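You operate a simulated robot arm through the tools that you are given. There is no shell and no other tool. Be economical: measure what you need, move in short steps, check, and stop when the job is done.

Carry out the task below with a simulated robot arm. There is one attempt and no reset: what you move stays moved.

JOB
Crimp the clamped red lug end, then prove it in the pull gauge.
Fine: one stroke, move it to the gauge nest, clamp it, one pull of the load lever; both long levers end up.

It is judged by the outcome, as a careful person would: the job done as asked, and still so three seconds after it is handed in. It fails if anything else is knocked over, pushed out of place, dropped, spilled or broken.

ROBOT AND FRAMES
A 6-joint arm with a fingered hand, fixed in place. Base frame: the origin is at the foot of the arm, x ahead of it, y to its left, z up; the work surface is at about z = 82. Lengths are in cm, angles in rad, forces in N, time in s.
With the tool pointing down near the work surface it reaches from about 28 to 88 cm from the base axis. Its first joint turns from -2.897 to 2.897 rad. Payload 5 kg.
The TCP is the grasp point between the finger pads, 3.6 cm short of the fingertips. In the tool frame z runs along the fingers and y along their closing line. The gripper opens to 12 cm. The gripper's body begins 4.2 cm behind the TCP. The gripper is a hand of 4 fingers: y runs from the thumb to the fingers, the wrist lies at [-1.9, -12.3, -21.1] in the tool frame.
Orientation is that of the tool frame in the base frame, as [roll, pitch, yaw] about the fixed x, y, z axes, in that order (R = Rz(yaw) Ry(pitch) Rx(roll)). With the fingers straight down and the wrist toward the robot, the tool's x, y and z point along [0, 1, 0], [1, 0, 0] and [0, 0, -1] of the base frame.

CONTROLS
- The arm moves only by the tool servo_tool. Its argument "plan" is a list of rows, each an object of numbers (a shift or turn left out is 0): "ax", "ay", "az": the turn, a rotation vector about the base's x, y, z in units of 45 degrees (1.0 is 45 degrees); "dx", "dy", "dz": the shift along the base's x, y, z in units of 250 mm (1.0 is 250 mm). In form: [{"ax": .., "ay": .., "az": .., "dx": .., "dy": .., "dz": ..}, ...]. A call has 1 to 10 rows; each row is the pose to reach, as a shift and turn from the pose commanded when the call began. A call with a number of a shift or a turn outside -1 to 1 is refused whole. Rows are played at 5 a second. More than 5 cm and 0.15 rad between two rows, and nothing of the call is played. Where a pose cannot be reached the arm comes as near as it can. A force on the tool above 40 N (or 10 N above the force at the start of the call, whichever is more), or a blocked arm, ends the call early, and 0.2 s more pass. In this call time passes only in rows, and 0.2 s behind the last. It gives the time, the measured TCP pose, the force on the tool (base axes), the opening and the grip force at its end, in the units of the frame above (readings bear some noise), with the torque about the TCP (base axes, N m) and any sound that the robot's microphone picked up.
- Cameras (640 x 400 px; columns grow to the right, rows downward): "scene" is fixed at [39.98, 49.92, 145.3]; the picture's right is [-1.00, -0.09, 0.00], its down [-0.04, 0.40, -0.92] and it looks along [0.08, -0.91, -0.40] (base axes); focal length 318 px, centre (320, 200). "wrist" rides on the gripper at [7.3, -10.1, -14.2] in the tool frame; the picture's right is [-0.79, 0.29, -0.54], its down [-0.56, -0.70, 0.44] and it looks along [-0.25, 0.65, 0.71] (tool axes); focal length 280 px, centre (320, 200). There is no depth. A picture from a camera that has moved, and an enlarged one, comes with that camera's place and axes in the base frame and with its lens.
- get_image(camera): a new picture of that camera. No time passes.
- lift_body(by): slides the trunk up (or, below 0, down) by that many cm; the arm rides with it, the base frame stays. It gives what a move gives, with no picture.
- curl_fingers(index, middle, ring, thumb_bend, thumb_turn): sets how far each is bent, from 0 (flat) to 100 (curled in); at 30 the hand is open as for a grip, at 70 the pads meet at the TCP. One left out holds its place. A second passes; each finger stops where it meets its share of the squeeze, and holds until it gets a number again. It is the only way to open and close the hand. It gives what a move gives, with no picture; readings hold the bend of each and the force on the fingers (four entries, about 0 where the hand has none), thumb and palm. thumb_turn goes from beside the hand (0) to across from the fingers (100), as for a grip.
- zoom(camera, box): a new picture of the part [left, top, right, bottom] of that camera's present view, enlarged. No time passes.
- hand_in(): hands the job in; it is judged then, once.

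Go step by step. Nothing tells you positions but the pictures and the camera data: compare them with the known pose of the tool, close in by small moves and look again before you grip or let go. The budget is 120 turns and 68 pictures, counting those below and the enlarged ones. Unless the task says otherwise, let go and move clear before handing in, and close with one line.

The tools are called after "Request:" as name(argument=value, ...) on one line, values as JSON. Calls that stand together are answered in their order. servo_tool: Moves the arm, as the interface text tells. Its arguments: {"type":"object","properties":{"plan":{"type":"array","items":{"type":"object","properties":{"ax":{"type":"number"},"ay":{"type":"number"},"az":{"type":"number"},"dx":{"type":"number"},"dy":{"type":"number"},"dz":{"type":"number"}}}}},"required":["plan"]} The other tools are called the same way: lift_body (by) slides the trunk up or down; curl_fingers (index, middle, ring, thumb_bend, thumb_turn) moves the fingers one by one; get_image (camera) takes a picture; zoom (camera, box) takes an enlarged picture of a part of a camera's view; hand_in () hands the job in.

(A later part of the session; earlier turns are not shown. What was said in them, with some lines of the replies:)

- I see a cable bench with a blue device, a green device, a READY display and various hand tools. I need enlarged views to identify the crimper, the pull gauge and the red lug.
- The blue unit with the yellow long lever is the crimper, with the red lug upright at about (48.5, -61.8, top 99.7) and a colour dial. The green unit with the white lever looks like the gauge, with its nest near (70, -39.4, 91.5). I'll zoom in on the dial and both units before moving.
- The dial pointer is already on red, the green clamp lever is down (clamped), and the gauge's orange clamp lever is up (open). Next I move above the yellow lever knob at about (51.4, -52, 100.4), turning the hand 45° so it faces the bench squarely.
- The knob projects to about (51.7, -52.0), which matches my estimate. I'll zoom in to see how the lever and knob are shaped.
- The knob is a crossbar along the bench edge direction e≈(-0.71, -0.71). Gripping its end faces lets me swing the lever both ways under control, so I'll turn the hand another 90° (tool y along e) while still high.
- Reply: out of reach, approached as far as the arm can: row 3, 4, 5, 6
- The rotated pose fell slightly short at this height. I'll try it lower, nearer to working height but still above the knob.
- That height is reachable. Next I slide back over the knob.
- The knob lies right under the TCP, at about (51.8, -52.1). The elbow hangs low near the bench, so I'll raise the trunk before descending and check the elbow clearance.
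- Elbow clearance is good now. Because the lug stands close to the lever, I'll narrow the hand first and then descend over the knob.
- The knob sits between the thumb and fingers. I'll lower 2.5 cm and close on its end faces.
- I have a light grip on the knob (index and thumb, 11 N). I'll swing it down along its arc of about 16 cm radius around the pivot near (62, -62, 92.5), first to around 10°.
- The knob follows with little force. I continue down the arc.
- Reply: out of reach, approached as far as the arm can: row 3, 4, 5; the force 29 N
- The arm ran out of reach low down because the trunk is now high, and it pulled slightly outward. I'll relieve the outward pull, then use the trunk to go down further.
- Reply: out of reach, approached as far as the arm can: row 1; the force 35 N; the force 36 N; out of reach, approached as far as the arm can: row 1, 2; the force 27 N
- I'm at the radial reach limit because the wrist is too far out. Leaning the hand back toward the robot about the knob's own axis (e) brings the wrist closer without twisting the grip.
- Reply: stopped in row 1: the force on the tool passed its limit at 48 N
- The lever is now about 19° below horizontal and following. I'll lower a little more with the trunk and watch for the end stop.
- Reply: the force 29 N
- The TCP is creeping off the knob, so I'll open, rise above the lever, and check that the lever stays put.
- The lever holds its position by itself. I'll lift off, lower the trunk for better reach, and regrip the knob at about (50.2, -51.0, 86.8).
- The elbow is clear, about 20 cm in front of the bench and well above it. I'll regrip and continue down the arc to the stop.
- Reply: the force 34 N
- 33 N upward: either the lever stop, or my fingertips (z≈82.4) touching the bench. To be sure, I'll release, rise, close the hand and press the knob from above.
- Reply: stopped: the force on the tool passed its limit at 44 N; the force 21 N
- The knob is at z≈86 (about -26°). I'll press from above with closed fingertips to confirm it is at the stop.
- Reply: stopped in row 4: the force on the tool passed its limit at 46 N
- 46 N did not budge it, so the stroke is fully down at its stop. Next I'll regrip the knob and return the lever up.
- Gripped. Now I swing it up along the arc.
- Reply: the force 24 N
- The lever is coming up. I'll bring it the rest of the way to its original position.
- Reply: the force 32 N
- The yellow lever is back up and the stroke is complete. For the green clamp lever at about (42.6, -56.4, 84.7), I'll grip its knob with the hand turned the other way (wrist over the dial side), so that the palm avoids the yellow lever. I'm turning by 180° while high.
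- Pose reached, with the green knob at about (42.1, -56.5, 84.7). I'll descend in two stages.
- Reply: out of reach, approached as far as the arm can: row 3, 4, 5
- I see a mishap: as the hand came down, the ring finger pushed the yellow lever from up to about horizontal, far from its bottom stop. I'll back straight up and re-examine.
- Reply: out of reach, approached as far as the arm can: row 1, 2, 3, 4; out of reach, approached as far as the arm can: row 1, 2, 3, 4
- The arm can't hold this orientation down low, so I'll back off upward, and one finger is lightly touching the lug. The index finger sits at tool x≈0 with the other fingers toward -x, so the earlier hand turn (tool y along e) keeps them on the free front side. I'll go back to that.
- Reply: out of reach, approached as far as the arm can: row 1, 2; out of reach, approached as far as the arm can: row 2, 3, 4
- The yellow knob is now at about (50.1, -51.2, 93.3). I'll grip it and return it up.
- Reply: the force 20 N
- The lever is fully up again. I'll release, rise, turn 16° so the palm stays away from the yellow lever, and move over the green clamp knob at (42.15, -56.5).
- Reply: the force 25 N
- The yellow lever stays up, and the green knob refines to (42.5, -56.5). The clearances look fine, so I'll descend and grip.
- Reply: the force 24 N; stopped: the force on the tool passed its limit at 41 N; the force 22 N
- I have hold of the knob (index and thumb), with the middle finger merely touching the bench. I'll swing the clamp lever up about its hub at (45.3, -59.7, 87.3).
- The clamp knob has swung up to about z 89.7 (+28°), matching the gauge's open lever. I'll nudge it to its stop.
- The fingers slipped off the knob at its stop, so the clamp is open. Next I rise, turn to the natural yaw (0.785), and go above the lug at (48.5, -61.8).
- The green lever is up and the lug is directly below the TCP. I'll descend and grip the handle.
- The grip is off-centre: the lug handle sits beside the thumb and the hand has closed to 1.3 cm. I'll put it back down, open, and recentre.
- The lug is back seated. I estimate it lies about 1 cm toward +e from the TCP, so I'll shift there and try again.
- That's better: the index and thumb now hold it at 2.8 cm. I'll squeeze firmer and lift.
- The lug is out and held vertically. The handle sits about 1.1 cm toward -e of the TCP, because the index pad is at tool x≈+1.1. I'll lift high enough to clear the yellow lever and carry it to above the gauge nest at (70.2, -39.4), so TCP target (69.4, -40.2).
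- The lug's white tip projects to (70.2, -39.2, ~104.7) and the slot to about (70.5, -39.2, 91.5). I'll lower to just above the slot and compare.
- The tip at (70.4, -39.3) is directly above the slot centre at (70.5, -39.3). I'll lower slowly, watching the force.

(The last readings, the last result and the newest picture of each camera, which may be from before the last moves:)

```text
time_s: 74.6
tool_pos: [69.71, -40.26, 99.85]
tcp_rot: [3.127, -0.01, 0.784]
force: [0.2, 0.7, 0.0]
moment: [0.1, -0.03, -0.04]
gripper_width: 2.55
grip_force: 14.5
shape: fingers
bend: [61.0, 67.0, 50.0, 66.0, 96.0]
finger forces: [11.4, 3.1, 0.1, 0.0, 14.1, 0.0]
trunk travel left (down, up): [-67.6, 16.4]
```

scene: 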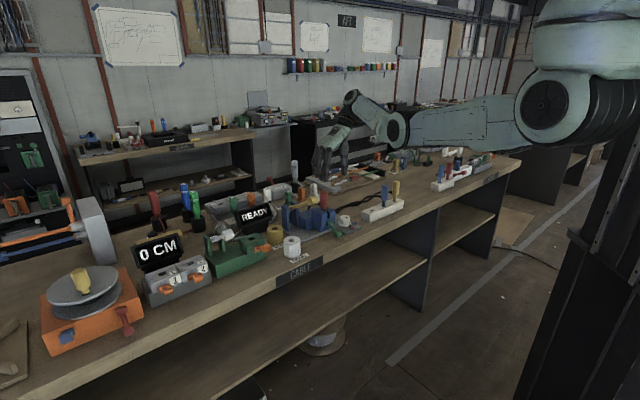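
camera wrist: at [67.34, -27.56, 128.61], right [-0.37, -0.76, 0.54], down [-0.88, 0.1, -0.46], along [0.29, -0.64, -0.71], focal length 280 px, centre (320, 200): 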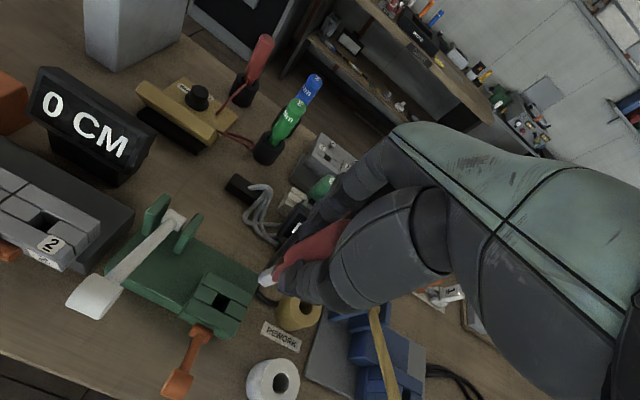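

Request:
servo_tool(plan=[{"dz": -0.03}, {"dz": -0.06}, {"dz": -0.09}, {"dz": -0.12}])

Request:
zoom(camera="scene", box=[220, 160, 300, 260])

```text
time_s: 75.6
tool_pos: [69.57, -40.05, 97.09]
tcp_rot: [3.128, -0.01, 0.783]
force: [0.5, 1.3, 11.3]
moment: [0.09, -0.08, 0.0]
gripper_width: 2.39
grip_force: 14.8
shape: fingers
bend: [61.0, 68.0, 50.0, 68.0, 95.0]
finger forces: [9.8, 4.4, 0.0, 0.0, 15.2, 0.0]
trunk travel left (down, up): [-67.6, 16.4]
```

```text
4.00 times, centred on (260, 210) of scene
camera zoom: at [39.98, 49.92, 145.3], right [-1.0, -0.09, 0.0], down [-0.04, 0.4, -0.92], along [0.08, -0.91, -0.4], focal length 1273 px, centre (560, 160)
```

zoom: 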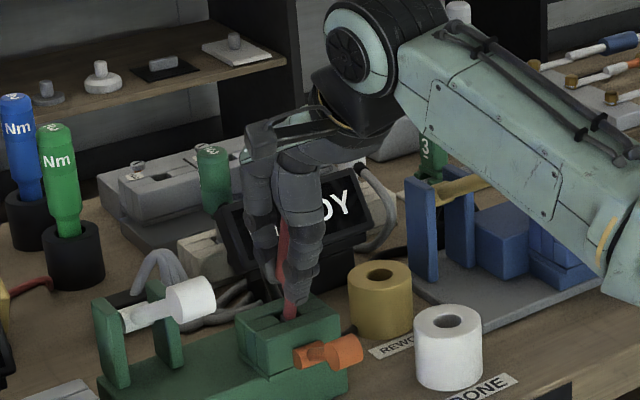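

The lug is seated at the same depth as in the crimper (stop felt at z≈97). I'll release it, rise, turn 45°, and go above the orange clamp knob at (64.1, -33.05, 92) with closed fingers.

Request:
curl_fingers(index=44, middle=44, ring=44, thumb_bend=44)

Request:
servo_tool(plan=[{"dz": 0.12}, {"dz": 0.28}, {"dz": 0.44}, {"dz": 0.6}])

Request:
servo_tool(plan=[{"az": -0.1667, "dx": -0.03, "dy": 0.04}, {"az": -0.3333, "dx": -0.06, "dy": 0.09}, {"az": -0.5, "dx": -0.1, "dy": 0.14}, {"az": -0.6667, "dx": -0.14, "dy": 0.19}, {"az": -0.8333, "dx": -0.18, "dy": 0.24}, {"az": -1, "dx": -0.22, "dy": 0.28}])

Request:
curl_fingers(index=70, middle=70, ring=70, thumb_bend=70)

Request:
get_image(camera="wrist")

```text
time_s: 76.6
tool_pos: [69.6, -40.15, 96.94]
tcp_rot: [3.128, -0.011, 0.785]
force: [0.2, 0.1, 0.3]
moment: [0.01, 0.02, -0.03]
gripper_width: 8.19
grip_force: 0.2
shape: fingers
bend: [44.0, 44.0, 44.0, 44.0, 97.0]
finger forces: [0.0, 0.1, 0.0, 0.0, 0.1, 0.0]
trunk travel left (down, up): [-67.6, 16.4]
```

```text
time_s: 77.6
tool_pos: [69.63, -40.2, 111.92]
tcp_rot: [3.128, -0.011, 0.784]
force: [0.0, 0.1, -0.3]
moment: [0.0, -0.01, -0.01]
gripper_width: 8.2
grip_force: 0.1
shape: fingers
bend: [44.0, 44.0, 44.0, 44.0, 97.0]
finger forces: [0.0, 0.0, 0.0, 0.0, 0.0, 0.0]
trunk travel left (down, up): [-67.6, 16.4]
```

```text
time_s: 79.0
tool_pos: [64.1, -33.11, 112.06]
tcp_rot: [3.127, -0.009, -0.004]
force: [-0.1, 0.4, 0.0]
moment: [0.01, -0.01, -0.01]
gripper_width: 8.2
grip_force: 0.0
shape: fingers
bend: [44.0, 44.0, 44.0, 44.0, 97.0]
finger forces: [0.1, 0.1, 0.0, 0.0, 0.0, 0.1]
trunk travel left (down, up): [-67.6, 16.4]
```

```text
time_s: 80.0
tool_pos: [64.18, -33.23, 111.96]
tcp_rot: [3.127, -0.011, -0.001]
force: [-0.9, 0.6, 0.1]
moment: [0.02, -0.02, 0.04]
gripper_width: 0.57
grip_force: 0.0
shape: fingers
bend: [70.0, 70.0, 70.0, 70.0, 97.0]
finger forces: [0.0, 0.1, 0.1, 0.0, 0.0, 0.0]
trunk travel left (down, up): [-67.6, 16.4]
```

```text
4 pictures are left
camera wrist: at [71.44, -22.74, 126.21], right [-0.8, -0.28, 0.54], down [-0.55, 0.69, -0.46], along [-0.25, -0.66, -0.71], focal length 280 px, centre (320, 200)
```

wrist: 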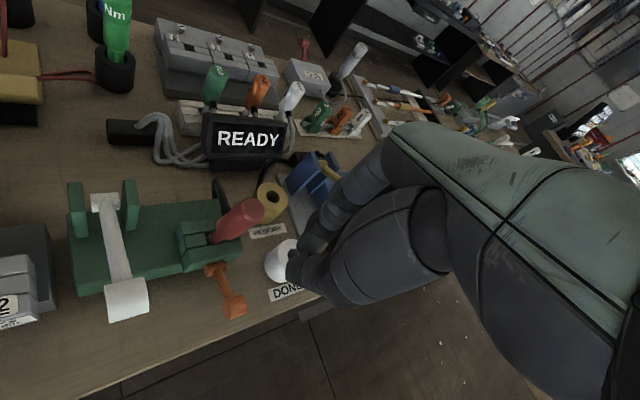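

The lug stands in the nest and the orange knob is confirmed at about (64.4, -33.0). I'll press it down with the closed fingertips.

Request:
servo_tool(plan=[{"dx": 0.005, "dy": 0.006, "dz": -0.18}, {"dx": 0.005, "dy": 0.006, "dz": -0.36}, {"dx": 0.005, "dy": 0.006, "dz": -0.54}, {"dx": 0.0, "dy": 0.01, "dz": -0.6}])

Request:
servo_tool(plan=[{"dz": -0.03, "dx": -0.004, "dy": 0.004}, {"dz": -0.06, "dx": -0.008, "dy": 0.008}, {"dz": -0.09, "dx": -0.01, "dy": 0.01}, {"dz": -0.12, "dx": -0.01, "dy": 0.01}, {"dz": -0.15, "dx": -0.008, "dy": 0.008}, {"dz": -0.18, "dx": -0.006, "dy": 0.006}, {"dz": -0.21, "dx": -0.002, "dy": 0.002}, {"dz": -0.24, "dx": 0.004, "dy": -0.004}, {"dz": -0.27, "dx": 0.008, "dy": -0.008}])

```text
time_s: 81.0
tool_pos: [64.16, -32.93, 96.95]
tcp_rot: [3.128, -0.009, -0.001]
force: [0.5, 0.3, 0.5]
moment: [-0.02, -0.01, 0.0]
gripper_width: 0.6
grip_force: 0.2
shape: fingers
bend: [70.0, 70.0, 70.0, 70.0, 97.0]
finger forces: [0.0, 0.0, 0.1, 0.0, 0.0, 0.1]
trunk travel left (down, up): [-67.6, 16.4]
```

```text
time_s: 83.0
tool_pos: [64.45, -33.06, 90.23]
tcp_rot: [3.129, -0.009, -0.001]
force: [-0.9, 1.3, 0.8]
moment: [0.07, -0.04, 0.03]
gripper_width: 0.43
grip_force: 0.5
shape: fingers
bend: [70.0, 70.0, 70.0, 70.0, 97.0]
finger forces: [1.1, 0.0, 0.0, 0.0, 0.0, 0.0]
trunk travel left (down, up): [-67.6, 16.4]
```

Request:
servo_tool(plan=[{"dz": -0.03, "dx": 0.004, "dy": -0.004}, {"dz": -0.06, "dx": 0.008, "dy": -0.008}, {"dz": -0.09, "dx": 0.012, "dy": -0.012}, {"dz": -0.11, "dx": 0.016, "dy": -0.016}])

Request:
get_image(camera="wrist")

```text
time_s: 83.7
tool_pos: [64.85, -33.4, 89.68]
tcp_rot: [3.115, -0.027, 0.001]
force: [-9.6, 10.2, 26.9]
moment: [0.45, 0.34, 0.07]
gripper_width: 0.14
grip_force: 16.5
shape: fingers
bend: [71.0, 71.0, 70.0, 69.0, 99.0]
finger forces: [10.3, 7.9, 0.1, 0.0, 14.6, 0.0]
trunk travel left (down, up): [-67.6, 16.4]
stopped in row 3: the force on the tool passed its limit at 45 N (the readings are from after the stop); the commanded pose is now the measured one
```

```text
3 pictures are left
camera wrist: at [71.95, -22.81, 103.89], right [-0.8, -0.27, 0.53], down [-0.55, 0.69, -0.48], along [-0.23, -0.67, -0.7], focal length 280 px, centre (320, 200)
```

wrist: 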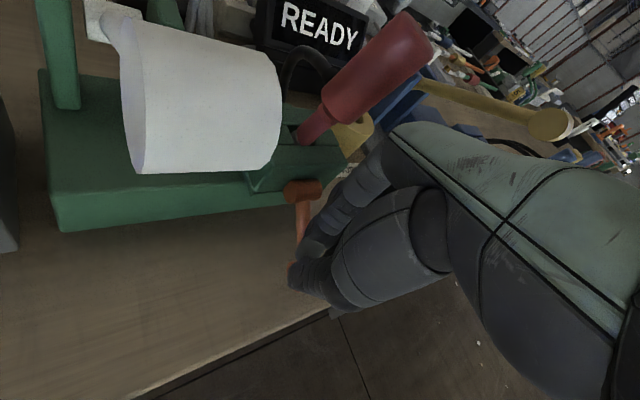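

The orange lever is down at its stop, so the lug is clamped. For the white load lever knob at (73.6, -27.55, 99), the present yaw is the most I can reach, so I'll pinch it diagonally with the TCP offset 1.1 cm so the index–thumb line crosses it.

Request:
servo_tool(plan=[{"dz": 0.15}, {"dz": 0.33}, {"dz": 0.51}, {"dz": 0.68}])

Request:
curl_fingers(index=42, middle=42, ring=42, thumb_bend=42)

Request:
servo_tool(plan=[{"dx": 0.1, "dy": 0.08}, {"dx": 0.2, "dy": 0.16}, {"dx": 0.305, "dy": 0.234}])

Request:
get_image(camera="wrist")

```text
time_s: 84.7
tool_pos: [64.95, -33.62, 106.21]
tcp_rot: [3.123, -0.018, -0.002]
force: [0.4, -0.4, -0.2]
moment: [0.0, -0.03, -0.04]
gripper_width: 0.53
grip_force: 0.0
shape: fingers
bend: [70.0, 70.0, 70.0, 70.0, 98.0]
finger forces: [0.0, 0.0, 0.1, 0.0, 0.0, 0.0]
trunk travel left (down, up): [-67.6, 16.4]
```

```text
time_s: 85.7
tool_pos: [64.97, -33.49, 106.11]
tcp_rot: [3.12, -0.019, -0.003]
force: [0.1, 0.2, 0.1]
moment: [0.02, 0.02, -0.02]
gripper_width: 8.79
grip_force: 0.0
shape: fingers
bend: [42.0, 42.0, 42.0, 42.0, 98.0]
finger forces: [0.0, 0.0, 0.0, 0.1, 0.0, 0.0]
trunk travel left (down, up): [-67.6, 16.4]
```

```text
time_s: 86.5
tool_pos: [72.8, -27.59, 106.07]
tcp_rot: [3.12, -0.02, -0.002]
force: [0.0, -0.1, -0.3]
moment: [-0.02, 0.03, 0.02]
gripper_width: 8.79
grip_force: 0.1
shape: fingers
bend: [42.0, 42.0, 42.0, 42.0, 98.0]
finger forces: [0.0, 0.0, 0.1, 0.0, 0.0, 0.0]
trunk travel left (down, up): [-67.6, 16.4]
```

```text
2 pictures are left
camera wrist: at [79.83, -17.1, 120.35], right [-0.8, -0.27, 0.53], down [-0.55, 0.69, -0.47], along [-0.24, -0.67, -0.7], focal length 280 px, centre (320, 200)
```

wrist: 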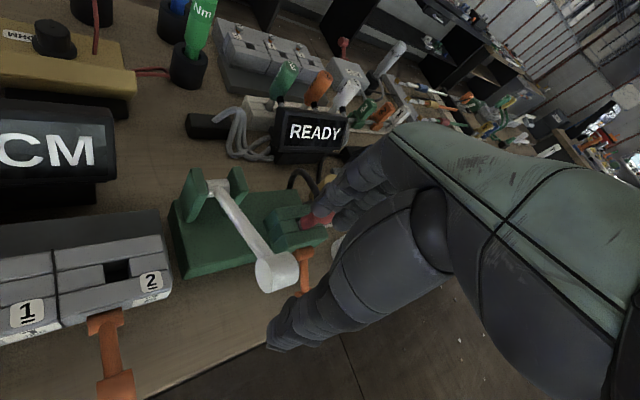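

The knob is confirmed at (73.7, -27.7, 99) and the orange lever is seen down. I'll descend and pinch it.

Request:
servo_tool(plan=[{"dx": -0.004, "dy": -0.004, "dz": -0.12}, {"dx": -0.006, "dy": -0.004, "dz": -0.235}])

Request:
curl_fingers(index=68, middle=50, ring=50, thumb_bend=68)

```text
time_s: 87.1
tool_pos: [72.46, -27.84, 100.33]
tcp_rot: [3.122, -0.019, 0.0]
force: [0.9, 0.2, -0.7]
moment: [-0.01, 0.05, -0.01]
gripper_width: 8.78
grip_force: 0.2
shape: fingers
bend: [42.0, 42.0, 42.0, 42.0, 98.0]
finger forces: [0.0, 0.0, 0.0, 0.0, 0.0, 0.0]
trunk travel left (down, up): [-67.6, 16.4]
```

```text
time_s: 88.1
tool_pos: [72.42, -27.75, 100.31]
tcp_rot: [3.121, -0.019, -0.002]
force: [-1.9, -1.8, -1.7]
moment: [-0.02, 0.02, 0.05]
gripper_width: 2.97
grip_force: 7.0
shape: fingers
bend: [61.0, 50.0, 50.0, 63.0, 98.0]
finger forces: [8.1, 0.1, 0.0, 0.0, 6.1, 0.1]
trunk travel left (down, up): [-67.6, 16.4]
```

Pinched at 3 cm. I'll swing it down along its arc in two halves.

Request:
servo_tool(plan=[{"dz": -0.048, "dx": -0.0156, "dy": 0.0156}, {"dz": -0.096, "dx": -0.027, "dy": 0.027}, {"dz": -0.144, "dx": -0.035, "dy": 0.035}, {"dz": -0.192, "dx": -0.04, "dy": 0.04}, {"dz": -0.24, "dx": -0.041, "dy": 0.041}])

Request:
servo_tool(plan=[{"dz": -0.048, "dx": 0.001, "dy": -0.001}, {"dz": -0.096, "dx": 0.006, "dy": -0.006}, {"dz": -0.144, "dx": 0.014, "dy": -0.014}, {"dz": -0.192, "dx": 0.025, "dy": -0.025}])

```text
time_s: 89.3
tool_pos: [71.42, -26.67, 94.26]
tcp_rot: [3.121, -0.019, -0.001]
force: [-3.7, 2.8, 0.9]
moment: [-0.09, 0.02, 0.15]
gripper_width: 2.69
grip_force: 7.9
shape: fingers
bend: [63.0, 50.0, 50.0, 63.0, 99.0]
finger forces: [5.9, 0.0, 0.0, 0.0, 10.0, 0.0]
trunk travel left (down, up): [-67.6, 16.4]
```

```text
time_s: 90.3
tool_pos: [71.99, -27.27, 89.37]
tcp_rot: [3.121, -0.017, -0.001]
force: [-12.1, 10.4, -4.3]
moment: [-0.03, 0.06, 0.35]
gripper_width: 2.59
grip_force: 9.5
shape: fingers
bend: [67.0, 50.0, 50.0, 62.0, 100.0]
finger forces: [1.2, 0.0, 0.0, 0.0, 17.5, 0.0]
trunk travel left (down, up): [-67.6, 16.4]
```

Request:
servo_tool(plan=[{"dz": -0.03, "dx": -0.01, "dy": 0.01}, {"dz": -0.06, "dx": -0.01, "dy": 0.01}])

```text
time_s: 90.9
tool_pos: [71.8, -27.21, 87.91]
tcp_rot: [3.118, -0.022, -0.003]
force: [-1.3, 3.5, -1.3]
moment: [-0.09, -0.01, 0.24]
gripper_width: 2.49
grip_force: 7.3
shape: fingers
bend: [65.0, 50.0, 50.0, 63.0, 99.0]
finger forces: [5.5, 0.0, 0.1, 0.0, 10.0, 0.0]
trunk travel left (down, up): [-67.6, 16.4]
```

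Request:
servo_tool(plan=[{"dz": -0.025, "dx": 0.006, "dy": -0.006}, {"dz": -0.05, "dx": 0.012, "dy": -0.012}])

```text
time_s: 91.5
tool_pos: [72.08, -27.36, 86.82]
tcp_rot: [3.12, -0.022, -0.001]
force: [-5.4, 6.2, 7.4]
moment: [0.07, -0.04, 0.25]
gripper_width: 2.26
grip_force: 6.2
shape: fingers
bend: [66.0, 50.0, 50.0, 65.0, 99.0]
finger forces: [2.7, 0.0, 0.0, 0.0, 10.2, 0.1]
trunk travel left (down, up): [-67.6, 16.4]
```

There is resistance at the bottom and the fingers are starting to slide. As with the crimper, I'll confirm the stop by pressing from above.

Request:
curl_fingers(index=44, middle=44, ring=44, thumb_bend=44)

Request:
servo_tool(plan=[{"dz": 0.14}, {"dz": 0.29, "dx": 0.02, "dy": -0.005}, {"dz": 0.29, "dx": 0.044, "dy": -0.01}])

Request:
curl_fingers(index=70, middle=70, ring=70, thumb_bend=70)

Request:
servo_tool(plan=[{"dz": -0.03}, {"dz": -0.06}, {"dz": -0.09}, {"dz": -0.12}, {"dz": -0.15}])

```text
time_s: 92.5
tool_pos: [72.07, -27.49, 86.74]
tcp_rot: [3.119, -0.019, 0.0]
force: [0.7, 0.3, -0.6]
moment: [-0.01, 0.01, 0.01]
gripper_width: 8.19
grip_force: 0.1
shape: fingers
bend: [44.0, 44.0, 44.0, 44.0, 98.0]
finger forces: [0.0, 0.0, 0.0, 0.1, 0.0, 0.0]
trunk travel left (down, up): [-67.6, 16.4]
```

```text
time_s: 93.3
tool_pos: [73.26, -27.65, 93.97]
tcp_rot: [3.121, -0.02, -0.002]
force: [-0.6, 0.9, 0.2]
moment: [0.02, 0.01, 0.0]
gripper_width: 8.18
grip_force: 0.2
shape: fingers
bend: [44.0, 44.0, 44.0, 44.0, 98.0]
finger forces: [0.1, 0.0, 0.0, 0.1, 0.1, 0.0]
trunk travel left (down, up): [-67.6, 16.4]
```

```text
time_s: 94.3
tool_pos: [73.16, -27.63, 94.05]
tcp_rot: [3.12, -0.019, -0.001]
force: [0.0, 0.4, -0.4]
moment: [0.0, 0.0, -0.01]
gripper_width: 0.59
grip_force: 0.0
shape: fingers
bend: [70.0, 70.0, 70.0, 70.0, 98.0]
finger forces: [0.0, 0.0, 0.1, 0.1, 0.0, 0.0]
trunk travel left (down, up): [-67.6, 16.4]
```

```text
time_s: 95.3
tool_pos: [73.92, -27.64, 92.35]
tcp_rot: [3.11, -0.039, 0.0]
force: [-5.2, 6.4, 26.1]
moment: [0.46, 0.28, 0.04]
gripper_width: 0.21
grip_force: 14.1
shape: fingers
bend: [70.0, 70.0, 70.0, 70.0, 99.0]
finger forces: [5.6, 0.0, 0.0, 0.1, 23.6, 0.0]
trunk travel left (down, up): [-67.6, 16.4]
stopped in row 5: the force on the tool passed its limit at 46 N (the readings are from after the stop); the commanded pose is now the measured one
```

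Contact came exactly at the predicted bottom position and 46 N didn't move it, so the pull is complete. Next I'll regrip and return the lever up.

Request:
servo_tool(plan=[{"dz": 0.09, "dx": -0.02}])

Request:
curl_fingers(index=42, middle=42, ring=42, thumb_bend=42)

Request:
servo_tool(plan=[{"dx": -0.03, "dy": -0.002}, {"dx": -0.036, "dy": -0.004, "dz": -0.13}, {"dx": -0.036, "dy": -0.004, "dz": -0.25}])

Request:
curl_fingers(index=68, middle=50, ring=50, thumb_bend=68)

```text
time_s: 95.8
tool_pos: [73.18, -27.7, 93.68]
tcp_rot: [3.116, -0.03, -0.002]
force: [0.1, -0.7, -0.3]
moment: [-0.02, 0.01, 0.07]
gripper_width: 0.5
grip_force: 0.1
shape: fingers
bend: [70.0, 70.0, 70.0, 70.0, 98.0]
finger forces: [0.0, 0.0, 0.0, 0.0, 0.0, 0.0]
trunk travel left (down, up): [-67.6, 16.4]
```

```text
time_s: 96.8
tool_pos: [73.13, -27.73, 93.96]
tcp_rot: [3.114, -0.031, 0.002]
force: [0.9, 0.3, 0.1]
moment: [0.0, 0.01, 0.02]
gripper_width: 8.78
grip_force: 0.3
shape: fingers
bend: [42.0, 42.0, 42.0, 42.0, 98.0]
finger forces: [0.0, 0.0, 0.0, 0.0, 0.0, 0.0]
trunk travel left (down, up): [-67.6, 16.4]
```

```text
time_s: 97.5
tool_pos: [72.19, -27.65, 87.71]
tcp_rot: [3.113, -0.031, -0.001]
force: [-4.0, 6.8, 3.0]
moment: [-0.37, -0.07, -0.41]
gripper_width: 8.76
grip_force: 3.4
shape: fingers
bend: [42.0, 43.0, 42.0, 42.0, 98.0]
finger forces: [0.0, 8.0, 0.1, 0.1, 0.0, 0.0]
trunk travel left (down, up): [-67.6, 16.4]
```

```text
time_s: 98.5
tool_pos: [72.28, -27.48, 87.58]
tcp_rot: [3.113, -0.03, 0.001]
force: [-3.4, 17.6, -5.5]
moment: [0.0, 0.01, 0.27]
gripper_width: 2.88
grip_force: 9.1
shape: fingers
bend: [67.0, 50.0, 50.0, 60.0, 98.0]
finger forces: [1.0, 0.0, 0.0, 0.1, 17.6, 0.0]
trunk travel left (down, up): [-67.6, 16.4]
```

Request:
servo_tool(plan=[{"dz": 0.03, "dx": -0.006, "dy": 0.02}, {"dz": 0.07, "dx": -0.018, "dy": 0.036}, {"dz": 0.12, "dx": -0.03, "dy": 0.048}, {"dz": 0.17, "dx": -0.037, "dy": 0.053}, {"dz": 0.22, "dx": -0.041, "dy": 0.057}])

```text
time_s: 99.8
tool_pos: [71.41, -26.44, 92.97]
tcp_rot: [3.114, -0.034, 0.0]
force: [5.4, 3.1, -2.1]
moment: [0.28, -0.04, 0.21]
gripper_width: 2.76
grip_force: 9.6
shape: fingers
bend: [63.0, 50.0, 50.0, 64.0, 97.0]
finger forces: [10.1, 0.1, 0.1, 0.0, 8.5, 0.0]
trunk travel left (down, up): [-67.6, 16.4]
```

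The grip is balanced and the knob is following. I'll continue to the top.

Request:
servo_tool(plan=[{"dz": 0.05}, {"dz": 0.1, "dx": 0.001, "dy": -0.001}, {"dz": 0.14, "dx": 0.004, "dy": -0.004}, {"dz": 0.18, "dx": 0.01, "dy": -0.01}, {"dz": 0.22, "dx": 0.019, "dy": -0.019}, {"dz": 0.26, "dx": 0.03, "dy": -0.03}, {"dz": 0.3, "dx": 0.041, "dy": -0.041}])

```text
time_s: 101.3
tool_pos: [72.25, -27.68, 100.36]
tcp_rot: [3.117, -0.028, -0.001]
force: [-0.9, -8.1, -15.0]
moment: [0.08, 0.15, 0.01]
gripper_width: 2.84
grip_force: 8.4
shape: fingers
bend: [59.0, 50.0, 50.0, 66.0, 98.0]
finger forces: [12.3, 0.0, 0.0, 0.1, 4.2, 0.0]
trunk travel left (down, up): [-67.6, 16.4]
```

The knob is back at its original height with the top stop felt (15 N). I'll release, rise clear, and look.

Request:
curl_fingers(index=42, middle=42, ring=42, thumb_bend=42)

Request:
servo_tool(plan=[{"dz": 0.12}, {"dz": 0.26}, {"dz": 0.4}, {"dz": 0.5, "dx": -0.1, "dy": 0.1}, {"dz": 0.5, "dx": -0.22, "dy": 0.2}, {"dz": 0.5, "dx": -0.34, "dy": 0.3}])

Request:
zoom(camera="scene", box=[190, 150, 350, 270])

```text
time_s: 102.3
tool_pos: [72.36, -27.42, 100.72]
tcp_rot: [3.114, -0.031, 0.002]
force: [0.3, 0.0, 0.1]
moment: [-0.01, 0.0, 0.01]
gripper_width: 8.76
grip_force: 0.0
shape: fingers
bend: [42.0, 42.0, 42.0, 42.0, 98.0]
finger forces: [0.1, 0.0, 0.0, 0.1, 0.0, 0.0]
trunk travel left (down, up): [-67.6, 16.4]
```

```text
time_s: 103.8
tool_pos: [66.68, -22.32, 110.43]
tcp_rot: [3.11, -0.036, 0.003]
force: [0.0, -0.7, 0.4]
moment: [0.0, 0.0, 0.01]
gripper_width: 8.8
grip_force: 0.1
shape: fingers
bend: [42.0, 42.0, 42.0, 42.0, 98.0]
finger forces: [0.0, 0.0, 0.1, 0.0, 0.0, 0.0]
out of reach, approached as far as the arm can: row 5, 6
trunk travel left (down, up): [-67.6, 16.4]
```

```text
3.33 times, centred on (270, 210) of scene
camera zoom: at [39.98, 49.92, 145.3], right [-1.0, -0.09, 0.0], down [-0.04, 0.4, -0.92], along [0.08, -0.91, -0.4], focal length 1061 px, centre (487, 167)
```

zoom: 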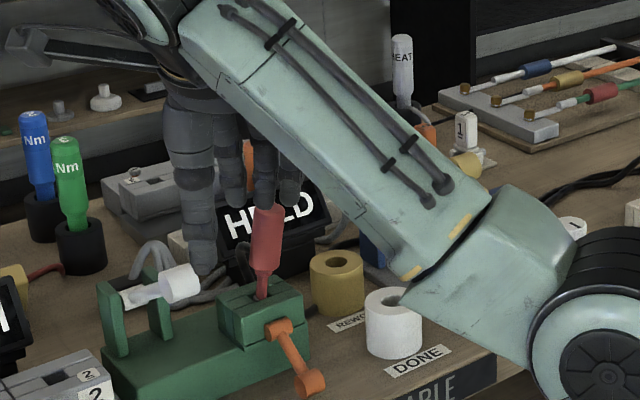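

The gauge display reads HELD. The white and yellow levers are both up at their original positions, the orange clamp is down on the lug, and the hand is clear, so I'm handing in.

Request:
hand_in()

```text
The job is handed in.
```

The red lug was crimped with one full stroke, moved to the gauge nest, clamped, and pulled once; the gauge reads HELD and both long levers are up. While I was reaching for the crimper's clamp, a finger pushed the yellow lever partway down, well short of its bottom stop. I put it back up straight away.
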